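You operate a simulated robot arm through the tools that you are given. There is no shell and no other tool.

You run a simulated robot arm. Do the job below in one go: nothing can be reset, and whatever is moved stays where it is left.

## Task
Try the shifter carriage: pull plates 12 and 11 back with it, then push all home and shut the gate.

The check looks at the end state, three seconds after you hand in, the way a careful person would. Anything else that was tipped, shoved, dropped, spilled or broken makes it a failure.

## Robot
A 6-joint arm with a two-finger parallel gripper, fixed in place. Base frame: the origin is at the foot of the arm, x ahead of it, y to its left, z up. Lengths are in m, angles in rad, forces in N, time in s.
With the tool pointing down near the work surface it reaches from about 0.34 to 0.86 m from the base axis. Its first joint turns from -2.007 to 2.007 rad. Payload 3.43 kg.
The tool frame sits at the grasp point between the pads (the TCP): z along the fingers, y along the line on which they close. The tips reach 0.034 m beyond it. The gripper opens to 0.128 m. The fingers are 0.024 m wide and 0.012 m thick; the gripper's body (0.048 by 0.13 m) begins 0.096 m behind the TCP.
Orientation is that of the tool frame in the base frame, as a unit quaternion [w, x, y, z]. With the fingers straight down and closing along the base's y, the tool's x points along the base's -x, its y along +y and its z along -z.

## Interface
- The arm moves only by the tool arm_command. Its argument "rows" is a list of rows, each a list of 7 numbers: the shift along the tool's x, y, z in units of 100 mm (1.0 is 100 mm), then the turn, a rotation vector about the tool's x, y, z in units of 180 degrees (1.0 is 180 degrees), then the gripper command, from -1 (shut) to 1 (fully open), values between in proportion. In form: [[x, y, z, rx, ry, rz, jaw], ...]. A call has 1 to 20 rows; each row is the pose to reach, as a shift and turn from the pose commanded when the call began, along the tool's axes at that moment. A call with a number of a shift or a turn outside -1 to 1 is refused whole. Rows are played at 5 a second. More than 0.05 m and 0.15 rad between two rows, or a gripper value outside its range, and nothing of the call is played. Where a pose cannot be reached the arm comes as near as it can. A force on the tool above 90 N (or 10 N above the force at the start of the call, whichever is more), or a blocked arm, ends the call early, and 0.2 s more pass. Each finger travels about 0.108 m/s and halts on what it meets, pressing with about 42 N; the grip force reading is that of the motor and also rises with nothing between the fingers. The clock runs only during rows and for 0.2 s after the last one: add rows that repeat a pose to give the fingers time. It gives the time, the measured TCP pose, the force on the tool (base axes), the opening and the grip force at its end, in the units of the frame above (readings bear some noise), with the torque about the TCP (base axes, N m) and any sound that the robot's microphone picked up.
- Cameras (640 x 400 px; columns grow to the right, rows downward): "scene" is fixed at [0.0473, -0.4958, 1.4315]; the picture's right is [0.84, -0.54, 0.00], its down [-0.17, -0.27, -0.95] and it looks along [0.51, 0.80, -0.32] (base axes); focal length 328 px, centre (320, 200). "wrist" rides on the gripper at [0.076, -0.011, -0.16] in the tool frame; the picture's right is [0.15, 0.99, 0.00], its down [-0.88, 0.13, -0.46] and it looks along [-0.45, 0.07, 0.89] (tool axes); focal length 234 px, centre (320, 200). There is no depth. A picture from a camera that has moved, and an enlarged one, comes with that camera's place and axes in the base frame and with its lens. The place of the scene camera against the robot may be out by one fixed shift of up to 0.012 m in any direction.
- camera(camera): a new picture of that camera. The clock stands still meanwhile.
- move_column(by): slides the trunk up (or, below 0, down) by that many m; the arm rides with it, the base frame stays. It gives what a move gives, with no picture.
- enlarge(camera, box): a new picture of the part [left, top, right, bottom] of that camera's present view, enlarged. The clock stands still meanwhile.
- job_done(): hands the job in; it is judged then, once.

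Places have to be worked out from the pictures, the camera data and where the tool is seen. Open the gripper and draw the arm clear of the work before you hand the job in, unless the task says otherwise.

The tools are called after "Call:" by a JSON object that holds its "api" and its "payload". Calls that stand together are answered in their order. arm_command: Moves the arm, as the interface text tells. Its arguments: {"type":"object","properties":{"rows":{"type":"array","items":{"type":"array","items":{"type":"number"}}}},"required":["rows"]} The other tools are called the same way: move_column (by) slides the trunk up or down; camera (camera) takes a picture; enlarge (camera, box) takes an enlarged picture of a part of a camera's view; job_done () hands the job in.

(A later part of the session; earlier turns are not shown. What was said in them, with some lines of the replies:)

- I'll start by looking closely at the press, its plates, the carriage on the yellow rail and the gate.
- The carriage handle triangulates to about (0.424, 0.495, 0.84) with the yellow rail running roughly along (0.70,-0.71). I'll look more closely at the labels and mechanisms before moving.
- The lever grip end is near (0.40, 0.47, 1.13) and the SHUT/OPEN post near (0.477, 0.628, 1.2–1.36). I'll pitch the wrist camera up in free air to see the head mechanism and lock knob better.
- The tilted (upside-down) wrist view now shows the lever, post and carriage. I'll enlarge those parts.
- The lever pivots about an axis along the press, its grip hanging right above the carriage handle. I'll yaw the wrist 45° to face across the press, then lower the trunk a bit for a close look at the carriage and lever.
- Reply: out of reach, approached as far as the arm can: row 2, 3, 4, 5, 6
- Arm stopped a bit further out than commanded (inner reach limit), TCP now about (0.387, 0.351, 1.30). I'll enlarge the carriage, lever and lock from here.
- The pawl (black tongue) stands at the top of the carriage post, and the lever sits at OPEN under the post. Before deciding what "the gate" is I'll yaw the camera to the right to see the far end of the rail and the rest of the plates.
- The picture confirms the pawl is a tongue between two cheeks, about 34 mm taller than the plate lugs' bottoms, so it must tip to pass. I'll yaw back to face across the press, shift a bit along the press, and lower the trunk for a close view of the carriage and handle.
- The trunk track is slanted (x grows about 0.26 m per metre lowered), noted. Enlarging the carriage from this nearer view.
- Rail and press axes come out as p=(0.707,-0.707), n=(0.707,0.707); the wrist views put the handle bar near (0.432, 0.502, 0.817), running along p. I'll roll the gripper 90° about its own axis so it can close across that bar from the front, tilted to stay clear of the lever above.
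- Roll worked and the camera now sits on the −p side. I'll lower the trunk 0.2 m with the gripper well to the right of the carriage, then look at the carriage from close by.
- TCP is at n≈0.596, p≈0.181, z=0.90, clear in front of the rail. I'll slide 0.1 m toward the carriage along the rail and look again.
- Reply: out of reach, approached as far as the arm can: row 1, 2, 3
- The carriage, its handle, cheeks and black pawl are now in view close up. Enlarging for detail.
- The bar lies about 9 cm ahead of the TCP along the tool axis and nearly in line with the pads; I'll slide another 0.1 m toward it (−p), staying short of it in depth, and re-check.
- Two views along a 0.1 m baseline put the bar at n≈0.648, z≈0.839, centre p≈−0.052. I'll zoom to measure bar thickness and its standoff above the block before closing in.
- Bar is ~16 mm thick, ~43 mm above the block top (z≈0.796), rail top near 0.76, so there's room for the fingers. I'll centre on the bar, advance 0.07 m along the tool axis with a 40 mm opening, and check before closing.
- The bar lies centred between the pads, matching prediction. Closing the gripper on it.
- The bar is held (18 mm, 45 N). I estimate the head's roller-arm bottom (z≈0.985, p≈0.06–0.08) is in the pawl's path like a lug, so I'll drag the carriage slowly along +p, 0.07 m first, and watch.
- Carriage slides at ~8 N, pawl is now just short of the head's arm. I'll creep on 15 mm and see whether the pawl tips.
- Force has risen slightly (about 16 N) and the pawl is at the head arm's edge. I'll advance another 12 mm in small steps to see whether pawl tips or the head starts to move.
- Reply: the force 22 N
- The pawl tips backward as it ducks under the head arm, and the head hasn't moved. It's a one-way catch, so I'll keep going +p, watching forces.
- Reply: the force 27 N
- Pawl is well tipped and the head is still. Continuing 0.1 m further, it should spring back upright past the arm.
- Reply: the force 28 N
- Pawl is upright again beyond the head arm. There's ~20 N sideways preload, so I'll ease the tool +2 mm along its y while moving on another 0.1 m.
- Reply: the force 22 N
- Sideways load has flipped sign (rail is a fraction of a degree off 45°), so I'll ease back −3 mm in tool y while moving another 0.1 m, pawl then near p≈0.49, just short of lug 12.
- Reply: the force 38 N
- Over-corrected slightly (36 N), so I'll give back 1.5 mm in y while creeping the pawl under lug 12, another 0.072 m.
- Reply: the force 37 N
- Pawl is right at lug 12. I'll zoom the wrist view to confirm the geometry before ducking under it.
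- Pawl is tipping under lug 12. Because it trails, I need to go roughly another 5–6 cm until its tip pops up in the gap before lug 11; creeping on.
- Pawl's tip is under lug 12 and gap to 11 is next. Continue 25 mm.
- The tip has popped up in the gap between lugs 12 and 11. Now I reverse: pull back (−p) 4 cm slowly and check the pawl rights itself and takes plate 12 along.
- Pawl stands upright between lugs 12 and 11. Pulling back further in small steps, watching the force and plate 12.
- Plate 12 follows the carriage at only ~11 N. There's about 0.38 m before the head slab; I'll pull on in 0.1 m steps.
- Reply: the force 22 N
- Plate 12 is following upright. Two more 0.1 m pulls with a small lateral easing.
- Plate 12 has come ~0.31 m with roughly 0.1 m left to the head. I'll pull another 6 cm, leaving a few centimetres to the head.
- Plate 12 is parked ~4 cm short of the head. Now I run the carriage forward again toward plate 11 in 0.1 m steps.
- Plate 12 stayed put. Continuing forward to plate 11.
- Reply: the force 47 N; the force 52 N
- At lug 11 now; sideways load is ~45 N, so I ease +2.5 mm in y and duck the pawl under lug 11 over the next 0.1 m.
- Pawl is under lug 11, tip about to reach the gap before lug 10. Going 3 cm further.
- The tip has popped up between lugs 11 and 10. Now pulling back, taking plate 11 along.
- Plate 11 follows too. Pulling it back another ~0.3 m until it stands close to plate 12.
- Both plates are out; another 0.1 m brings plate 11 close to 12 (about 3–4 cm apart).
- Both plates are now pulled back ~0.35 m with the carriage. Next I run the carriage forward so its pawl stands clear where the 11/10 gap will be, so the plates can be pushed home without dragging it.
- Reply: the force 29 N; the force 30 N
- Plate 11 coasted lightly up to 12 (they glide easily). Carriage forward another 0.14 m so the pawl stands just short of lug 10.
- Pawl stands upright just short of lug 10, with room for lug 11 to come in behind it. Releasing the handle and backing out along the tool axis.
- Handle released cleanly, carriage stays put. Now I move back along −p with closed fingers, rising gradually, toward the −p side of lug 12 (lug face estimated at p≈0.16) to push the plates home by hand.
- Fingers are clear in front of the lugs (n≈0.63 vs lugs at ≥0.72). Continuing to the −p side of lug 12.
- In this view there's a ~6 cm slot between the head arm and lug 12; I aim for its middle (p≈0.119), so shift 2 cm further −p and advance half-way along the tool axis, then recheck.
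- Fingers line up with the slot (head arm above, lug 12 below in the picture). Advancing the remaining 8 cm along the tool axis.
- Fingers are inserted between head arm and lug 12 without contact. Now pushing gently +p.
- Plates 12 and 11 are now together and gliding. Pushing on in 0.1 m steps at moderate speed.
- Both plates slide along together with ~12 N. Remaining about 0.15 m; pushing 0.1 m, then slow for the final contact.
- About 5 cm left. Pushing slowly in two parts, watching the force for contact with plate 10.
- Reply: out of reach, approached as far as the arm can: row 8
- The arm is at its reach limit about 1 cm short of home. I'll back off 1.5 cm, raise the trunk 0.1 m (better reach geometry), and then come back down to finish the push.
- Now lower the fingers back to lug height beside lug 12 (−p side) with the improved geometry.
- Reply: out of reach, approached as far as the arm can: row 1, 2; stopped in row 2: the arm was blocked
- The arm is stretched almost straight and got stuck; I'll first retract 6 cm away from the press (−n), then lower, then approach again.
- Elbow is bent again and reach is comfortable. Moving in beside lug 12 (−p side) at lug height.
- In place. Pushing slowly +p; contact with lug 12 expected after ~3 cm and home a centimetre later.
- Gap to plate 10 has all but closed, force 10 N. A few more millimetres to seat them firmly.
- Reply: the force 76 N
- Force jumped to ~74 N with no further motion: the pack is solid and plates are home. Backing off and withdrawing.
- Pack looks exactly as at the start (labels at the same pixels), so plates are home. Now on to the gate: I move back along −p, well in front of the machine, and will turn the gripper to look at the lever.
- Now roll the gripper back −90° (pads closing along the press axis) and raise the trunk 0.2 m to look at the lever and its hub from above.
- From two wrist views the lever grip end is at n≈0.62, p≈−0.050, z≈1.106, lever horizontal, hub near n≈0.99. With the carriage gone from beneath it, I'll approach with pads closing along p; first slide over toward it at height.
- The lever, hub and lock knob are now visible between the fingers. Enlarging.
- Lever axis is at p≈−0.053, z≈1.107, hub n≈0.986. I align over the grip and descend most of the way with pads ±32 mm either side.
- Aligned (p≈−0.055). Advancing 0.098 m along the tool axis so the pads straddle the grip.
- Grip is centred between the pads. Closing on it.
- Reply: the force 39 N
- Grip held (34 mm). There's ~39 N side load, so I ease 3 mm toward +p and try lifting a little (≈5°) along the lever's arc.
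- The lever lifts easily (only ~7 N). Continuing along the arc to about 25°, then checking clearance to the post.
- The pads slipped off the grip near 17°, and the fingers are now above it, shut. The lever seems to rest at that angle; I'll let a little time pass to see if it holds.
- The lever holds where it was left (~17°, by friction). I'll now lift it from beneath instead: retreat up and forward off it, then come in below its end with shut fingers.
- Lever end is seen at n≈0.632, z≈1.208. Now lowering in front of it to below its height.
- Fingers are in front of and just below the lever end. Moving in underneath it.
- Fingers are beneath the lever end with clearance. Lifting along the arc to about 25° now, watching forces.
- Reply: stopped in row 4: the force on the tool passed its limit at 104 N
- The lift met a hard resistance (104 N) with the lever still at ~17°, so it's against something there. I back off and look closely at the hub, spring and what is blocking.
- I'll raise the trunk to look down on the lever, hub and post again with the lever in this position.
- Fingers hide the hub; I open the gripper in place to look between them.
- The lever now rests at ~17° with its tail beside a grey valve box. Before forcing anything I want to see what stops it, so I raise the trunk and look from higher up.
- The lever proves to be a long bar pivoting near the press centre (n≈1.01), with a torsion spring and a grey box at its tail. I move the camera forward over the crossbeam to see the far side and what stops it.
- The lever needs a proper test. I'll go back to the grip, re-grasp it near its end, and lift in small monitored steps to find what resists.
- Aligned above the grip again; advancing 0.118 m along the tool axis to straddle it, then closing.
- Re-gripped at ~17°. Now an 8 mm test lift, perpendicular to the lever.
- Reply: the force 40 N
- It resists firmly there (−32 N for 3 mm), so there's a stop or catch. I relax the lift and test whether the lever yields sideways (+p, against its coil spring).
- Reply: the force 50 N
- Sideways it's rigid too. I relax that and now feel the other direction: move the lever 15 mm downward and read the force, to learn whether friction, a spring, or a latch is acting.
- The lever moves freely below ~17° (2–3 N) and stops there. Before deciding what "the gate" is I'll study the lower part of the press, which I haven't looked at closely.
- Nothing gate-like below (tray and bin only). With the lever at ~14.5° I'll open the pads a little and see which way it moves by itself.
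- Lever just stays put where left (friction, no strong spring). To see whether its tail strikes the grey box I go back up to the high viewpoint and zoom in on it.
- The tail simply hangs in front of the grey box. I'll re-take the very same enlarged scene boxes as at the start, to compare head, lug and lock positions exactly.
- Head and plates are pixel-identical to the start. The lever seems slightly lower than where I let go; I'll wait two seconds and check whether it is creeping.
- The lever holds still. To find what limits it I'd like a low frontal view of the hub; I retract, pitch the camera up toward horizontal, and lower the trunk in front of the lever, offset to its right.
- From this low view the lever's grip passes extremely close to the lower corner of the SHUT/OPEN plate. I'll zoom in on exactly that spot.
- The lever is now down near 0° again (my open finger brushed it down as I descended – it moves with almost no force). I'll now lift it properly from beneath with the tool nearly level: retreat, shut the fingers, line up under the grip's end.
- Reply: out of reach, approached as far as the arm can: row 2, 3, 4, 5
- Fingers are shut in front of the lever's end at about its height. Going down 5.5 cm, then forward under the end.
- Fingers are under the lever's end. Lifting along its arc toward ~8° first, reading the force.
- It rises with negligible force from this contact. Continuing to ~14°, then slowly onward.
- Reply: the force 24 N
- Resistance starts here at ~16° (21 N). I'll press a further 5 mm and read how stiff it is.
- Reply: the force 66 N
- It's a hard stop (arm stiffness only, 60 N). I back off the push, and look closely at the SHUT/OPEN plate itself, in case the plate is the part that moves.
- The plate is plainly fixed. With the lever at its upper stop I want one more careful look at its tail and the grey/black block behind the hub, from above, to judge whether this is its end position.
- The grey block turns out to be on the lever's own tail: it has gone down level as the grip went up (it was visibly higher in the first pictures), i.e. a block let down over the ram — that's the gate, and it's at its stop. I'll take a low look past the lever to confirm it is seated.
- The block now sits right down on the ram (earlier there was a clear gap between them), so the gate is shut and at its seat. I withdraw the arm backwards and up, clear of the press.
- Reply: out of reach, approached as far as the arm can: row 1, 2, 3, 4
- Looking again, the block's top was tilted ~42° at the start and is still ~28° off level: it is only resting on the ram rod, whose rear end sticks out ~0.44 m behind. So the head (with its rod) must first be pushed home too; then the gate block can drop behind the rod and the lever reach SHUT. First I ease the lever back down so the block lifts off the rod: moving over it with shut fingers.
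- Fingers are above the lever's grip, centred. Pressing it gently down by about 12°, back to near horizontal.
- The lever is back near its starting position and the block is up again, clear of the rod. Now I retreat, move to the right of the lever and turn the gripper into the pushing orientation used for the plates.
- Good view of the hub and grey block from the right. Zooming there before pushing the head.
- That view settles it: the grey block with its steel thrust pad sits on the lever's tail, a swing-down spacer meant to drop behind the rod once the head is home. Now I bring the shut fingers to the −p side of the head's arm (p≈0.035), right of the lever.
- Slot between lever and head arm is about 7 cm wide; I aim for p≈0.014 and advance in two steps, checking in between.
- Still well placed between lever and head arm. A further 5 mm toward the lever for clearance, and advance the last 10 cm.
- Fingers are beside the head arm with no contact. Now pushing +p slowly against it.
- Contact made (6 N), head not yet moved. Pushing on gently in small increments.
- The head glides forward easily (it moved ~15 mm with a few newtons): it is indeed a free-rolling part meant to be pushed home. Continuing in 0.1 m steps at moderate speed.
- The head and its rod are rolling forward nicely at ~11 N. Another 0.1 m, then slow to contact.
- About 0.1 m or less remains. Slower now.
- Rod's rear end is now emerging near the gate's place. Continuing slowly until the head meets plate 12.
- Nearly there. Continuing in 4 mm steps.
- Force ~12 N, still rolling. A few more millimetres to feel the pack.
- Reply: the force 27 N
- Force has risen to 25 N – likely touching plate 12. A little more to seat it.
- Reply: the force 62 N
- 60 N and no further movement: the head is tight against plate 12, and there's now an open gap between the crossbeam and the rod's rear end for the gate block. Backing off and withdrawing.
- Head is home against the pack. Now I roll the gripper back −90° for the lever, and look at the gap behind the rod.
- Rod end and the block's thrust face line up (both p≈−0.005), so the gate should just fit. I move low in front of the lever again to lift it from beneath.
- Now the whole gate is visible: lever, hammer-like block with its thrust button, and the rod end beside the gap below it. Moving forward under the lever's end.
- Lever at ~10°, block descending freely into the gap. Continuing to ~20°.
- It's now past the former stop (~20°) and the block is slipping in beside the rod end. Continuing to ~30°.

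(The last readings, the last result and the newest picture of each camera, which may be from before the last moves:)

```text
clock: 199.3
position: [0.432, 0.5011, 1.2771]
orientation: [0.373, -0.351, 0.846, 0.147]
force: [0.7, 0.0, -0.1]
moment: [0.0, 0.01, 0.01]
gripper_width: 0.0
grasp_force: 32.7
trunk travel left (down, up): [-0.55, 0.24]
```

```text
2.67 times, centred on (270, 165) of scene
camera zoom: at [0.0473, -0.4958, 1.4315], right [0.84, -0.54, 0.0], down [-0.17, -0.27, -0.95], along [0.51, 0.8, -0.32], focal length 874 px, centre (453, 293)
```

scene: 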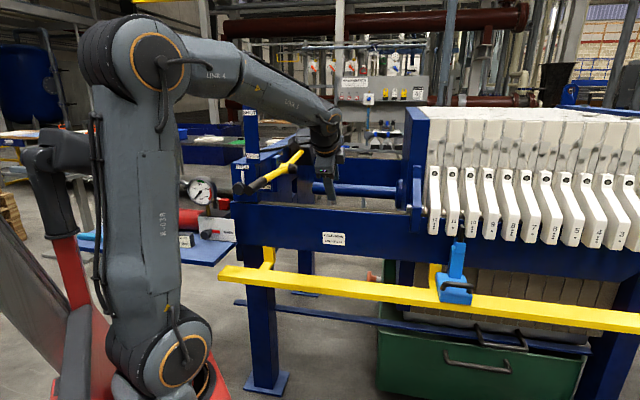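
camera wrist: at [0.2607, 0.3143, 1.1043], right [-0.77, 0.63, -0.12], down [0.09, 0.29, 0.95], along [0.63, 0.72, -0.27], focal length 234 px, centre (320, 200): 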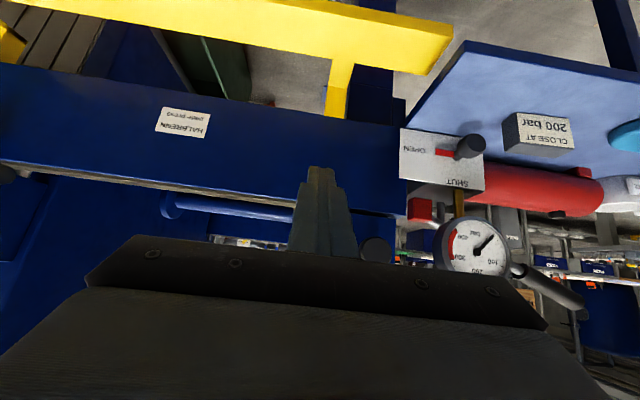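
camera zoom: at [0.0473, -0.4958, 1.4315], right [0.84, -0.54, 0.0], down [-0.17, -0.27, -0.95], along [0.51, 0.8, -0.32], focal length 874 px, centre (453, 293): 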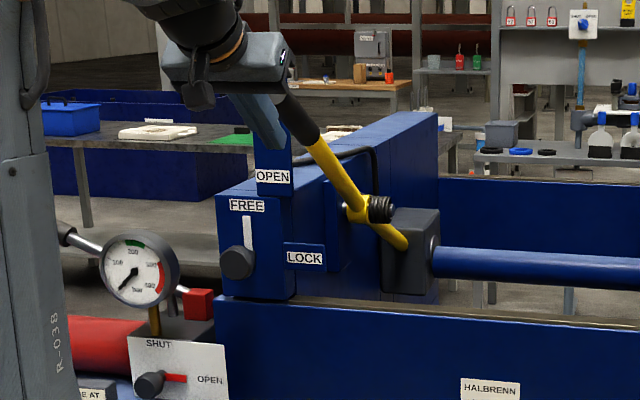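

The block has swung in behind the rod end and looks nearly level. Continuing upward gently until the lever meets its stop.

Call:
{"api": "arm_command", "payload": {"rows": [[-0.1, 0, -0.03, 0, 0, 0, -1], [-0.2, 0, -0.06, 0, 0, 0, -1], [-0.31, 0, -0.08, 0, 0, 0, -1], [-0.42, 0, -0.1, 0, 0, 0, -1], [-0.54, 0, -0.12, 0, 0, 0, -1], [-0.663, 0, -0.139, 0, 0, 0, -1]]}}

Call:
{"api": "enlarge", "payload": {"camera": "scene", "box": [200, 90, 340, 240]}}

Call:
{"api": "camera", "payload": {"camera": "wrist"}}

```text
clock: 200.6
position: [0.4473, 0.5139, 1.3127]
orientation: [0.358, -0.354, 0.853, 0.14]
force: [-7.1, -4.2, -5.5]
moment: [-0.02, -0.04, 0.05]
gripper_width: 0.0
grasp_force: 33.4
trunk travel left (down, up): [-0.55, 0.24]
stopped in row 6: the force on the tool passed its limit at 107 N (the readings are from after the stop); the commanded pose is now the measured one
```

```text
2.67 times, centred on (270, 165) of scene
camera zoom: at [0.0473, -0.4958, 1.4315], right [0.84, -0.54, 0.0], down [-0.17, -0.27, -0.95], along [0.51, 0.8, -0.32], focal length 874 px, centre (453, 293)
```

zoom: 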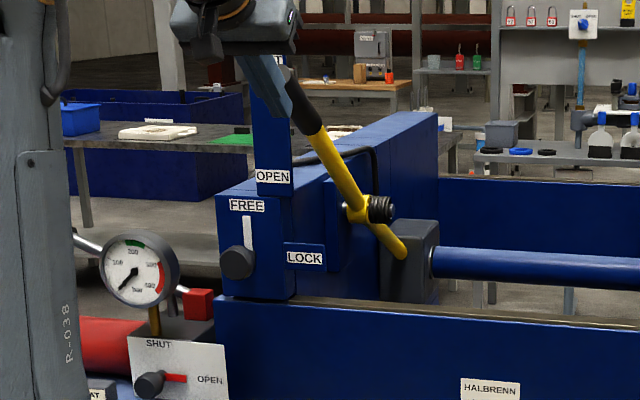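

```text
taken
camera wrist: at [0.3361, 0.3895, 1.3715], right [-0.77, 0.63, -0.12], down [0.11, 0.31, 0.94], along [0.63, 0.71, -0.31], focal length 234 px, centre (320, 200)
```

wrist: 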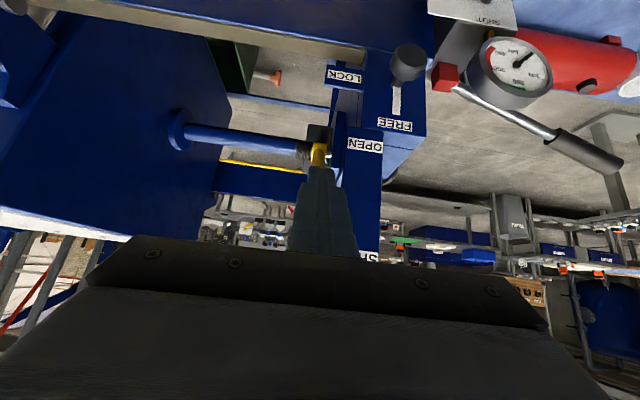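

The lever stopped firmly with the block level and its thrust button in line with the rod – the gate is in its SHUT seat. Backing the fingers off downward and away, then checking that it stays.

Call:
{"api": "arm_command", "payload": {"rows": [[0.1, 0, 0.03, 0, 0, 0, -1], [0.25, 0, -0.05, 0, 0, 0, -1], [0.35, 0, -0.3, 0, 0, 0, -1], [0.45, 0, -0.55, 0, 0, 0, -1], [0.5, -0.2, -0.8, 0, 0, 0, -1]]}}

Call:
{"api": "enlarge", "payload": {"camera": "scene", "box": [200, 90, 340, 240]}}

Call:
{"api": "camera", "payload": {"camera": "wrist"}}

```text
clock: 201.8
position: [0.3978, 0.4361, 1.3337]
orientation: [0.358, -0.355, 0.852, 0.14]
force: [0.0, 0.9, -0.7]
moment: [-0.07, 0.0, 0.02]
gripper_width: 0.0002
grasp_force: 33.3
trunk travel left (down, up): [-0.55, 0.24]
```

```text
2.67 times, centred on (270, 165) of scene
camera zoom: at [0.0473, -0.4958, 1.4315], right [0.84, -0.54, 0.0], down [-0.17, -0.27, -0.95], along [0.51, 0.8, -0.32], focal length 874 px, centre (453, 293)
```

zoom: 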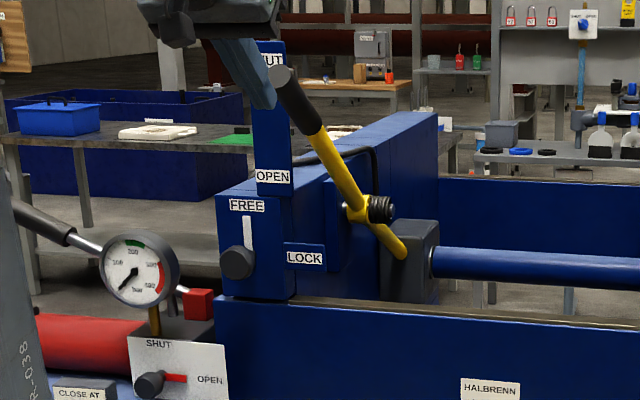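

```text
taken
camera wrist: at [0.2857, 0.3109, 1.3927], right [-0.77, 0.63, -0.12], down [0.11, 0.31, 0.94], along [0.63, 0.71, -0.31], focal length 234 px, centre (320, 200)
```

wrist: 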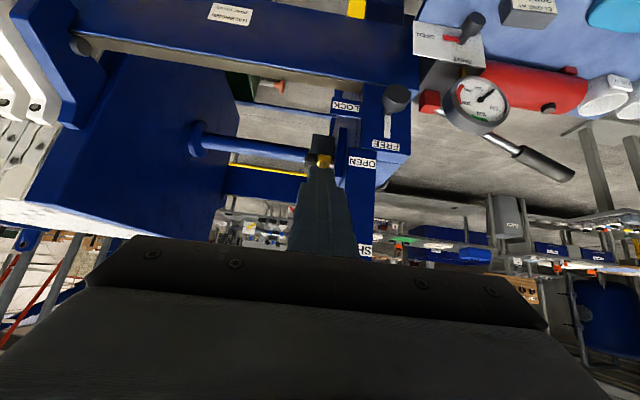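

The lever stands at SHUT by itself with the gate block seated. Now I withdraw the arm, open the gripper and take final check pictures.

Call:
{"api": "arm_command", "payload": {"rows": [[0.1, -0.25, -0.1, 0, 0, 0, -0.5], [0.2, -0.5, -0.2, 0, 0.03, 0, 0.2], [0.2, -0.75, -0.3, 0, 0.06, 0, 1], [0.2, -1.0, -0.4, 0, 0.09, 0, 1]]}}

Call:
{"api": "arm_command", "payload": {"rows": [[0, -0.25, -0.1, 0, 0.03, 0, 1], [0, -0.5, -0.2, 0, 0.06, 0, 1], [0, -0.75, -0.3, 0, 0.06, 0, 1], [0, -1.0, -0.4, 0, 0.06, 0, 1]]}}

Call:
{"api": "move_column", "payload": {"by": 0.1}}

Call:
{"api": "camera", "payload": {"camera": "scene"}}

Call:
{"api": "enlarge", "payload": {"camera": "scene", "box": [220, 90, 450, 260]}}

Call:
{"api": "enlarge", "payload": {"camera": "scene", "box": [390, 90, 640, 320]}}

Call:
{"api": "camera", "payload": {"camera": "wrist"}}

```text
clock: 202.8
position: [0.4372, 0.3337, 1.351]
orientation: [0.233, -0.371, 0.894, 0.09]
force: [-0.9, 0.0, 0.1]
moment: [0.02, 0.01, 0.03]
gripper_width: 0.1282
grasp_force: 0.0
trunk travel left (down, up): [-0.55, 0.24]
```

```text
clock: 203.8
position: [0.4936, 0.2498, 1.386]
orientation: [0.149, -0.377, 0.913, 0.054]
force: [-0.9, -0.3, -0.3]
moment: [0.01, -0.03, 0.0]
gripper_width: 0.1279
grasp_force: 0.1
trunk travel left (down, up): [-0.55, 0.24]
```

```text
clock: 205.1
position: [0.4939, 0.2508, 1.4866]
orientation: [0.149, -0.377, 0.913, 0.053]
force: [0.1, -0.2, -0.1]
moment: [0.01, -0.03, 0.02]
gripper_width: 0.1281
grasp_force: 0.0
trunk travel left (down, up): [-0.65, 0.14]
```

```text
taken
```

scene: 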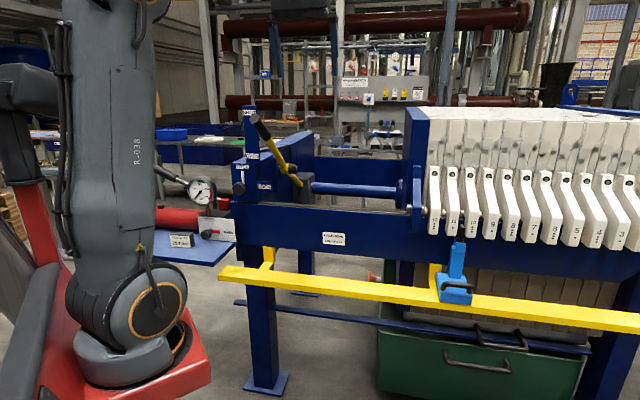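

```text
2.35 times, centred on (335, 175) of scene
camera zoom: at [0.0473, -0.4958, 1.4315], right [0.84, -0.54, 0.0], down [-0.17, -0.27, -0.95], along [0.51, 0.8, -0.32], focal length 771 px, centre (285, 259)
```

zoom: 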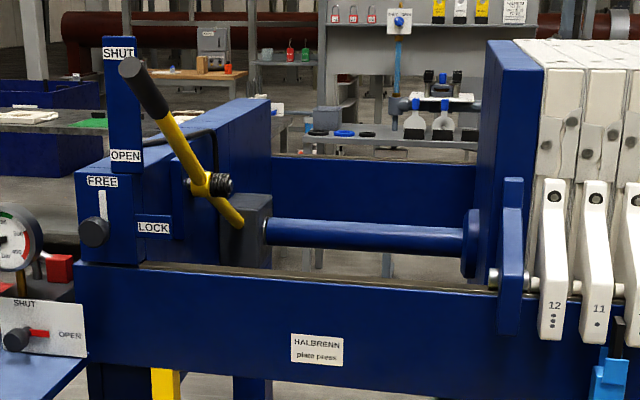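

```text
1.74 times, centred on (515, 205) of scene
camera zoom: at [0.0473, -0.4958, 1.4315], right [0.84, -0.54, 0.0], down [-0.17, -0.27, -0.95], along [0.51, 0.8, -0.32], focal length 570 px, centre (-19, 191)
```

zoom: 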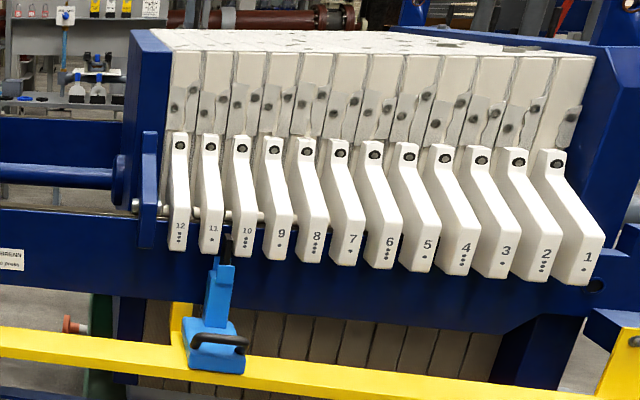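

```text
taken
camera wrist: at [0.4126, 0.1581, 1.6139], right [-0.79, 0.6, -0.06], down [0.39, 0.59, 0.71], along [0.46, 0.54, -0.71], focal length 234 px, centre (320, 200)
```

wrist: 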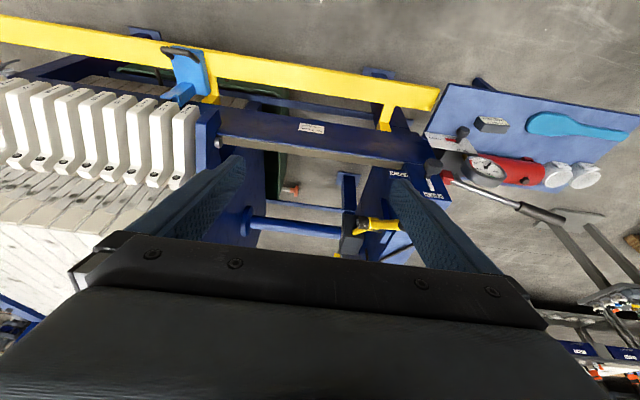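

The lever now stands at the SHUT mark with the gate block seated between the crossbeam and the rod. Head and all twelve plates are home, the carriage stands free on its rail, and the arm is clear with the gripper open. I'm handing in.

Call:
{"api": "job_done", "payload": {}}

```text
The job is handed in.
```

I pulled plates 12 and 11 back with the shifter carriage, pushed everything home again and shut the gate; the job is handed in.

- **Plates:** The carriage took plate 12 back about 0.37 m and plate 11 about 0.35 m. I then pushed both home with the closed fingers, because the carriage's catch only holds in the pulling direction. They ended at the same picture positions as at the start.
- **Head:** I took the press's moving head as part of "push all home". I rolled it forward until it was tight against plate 12. Until then its rod kept the gate lever from going past about 16° of travel.
- **Gate:** With the head home, the gate block swung down behind the rod and the lever reached its stop. The last pictures show it standing by itself at the SHUT mark.
- **Left as is:**
  - The carriage stands on its rail with its catch up between plates 11 and 10. It cannot run back past the plates.
  - I did not touch the FREE/LOCK knob (at FREE), the pump or its release valve.

While I was working out how the lever moves, my fingers brushed it down once and I pressed it down once.
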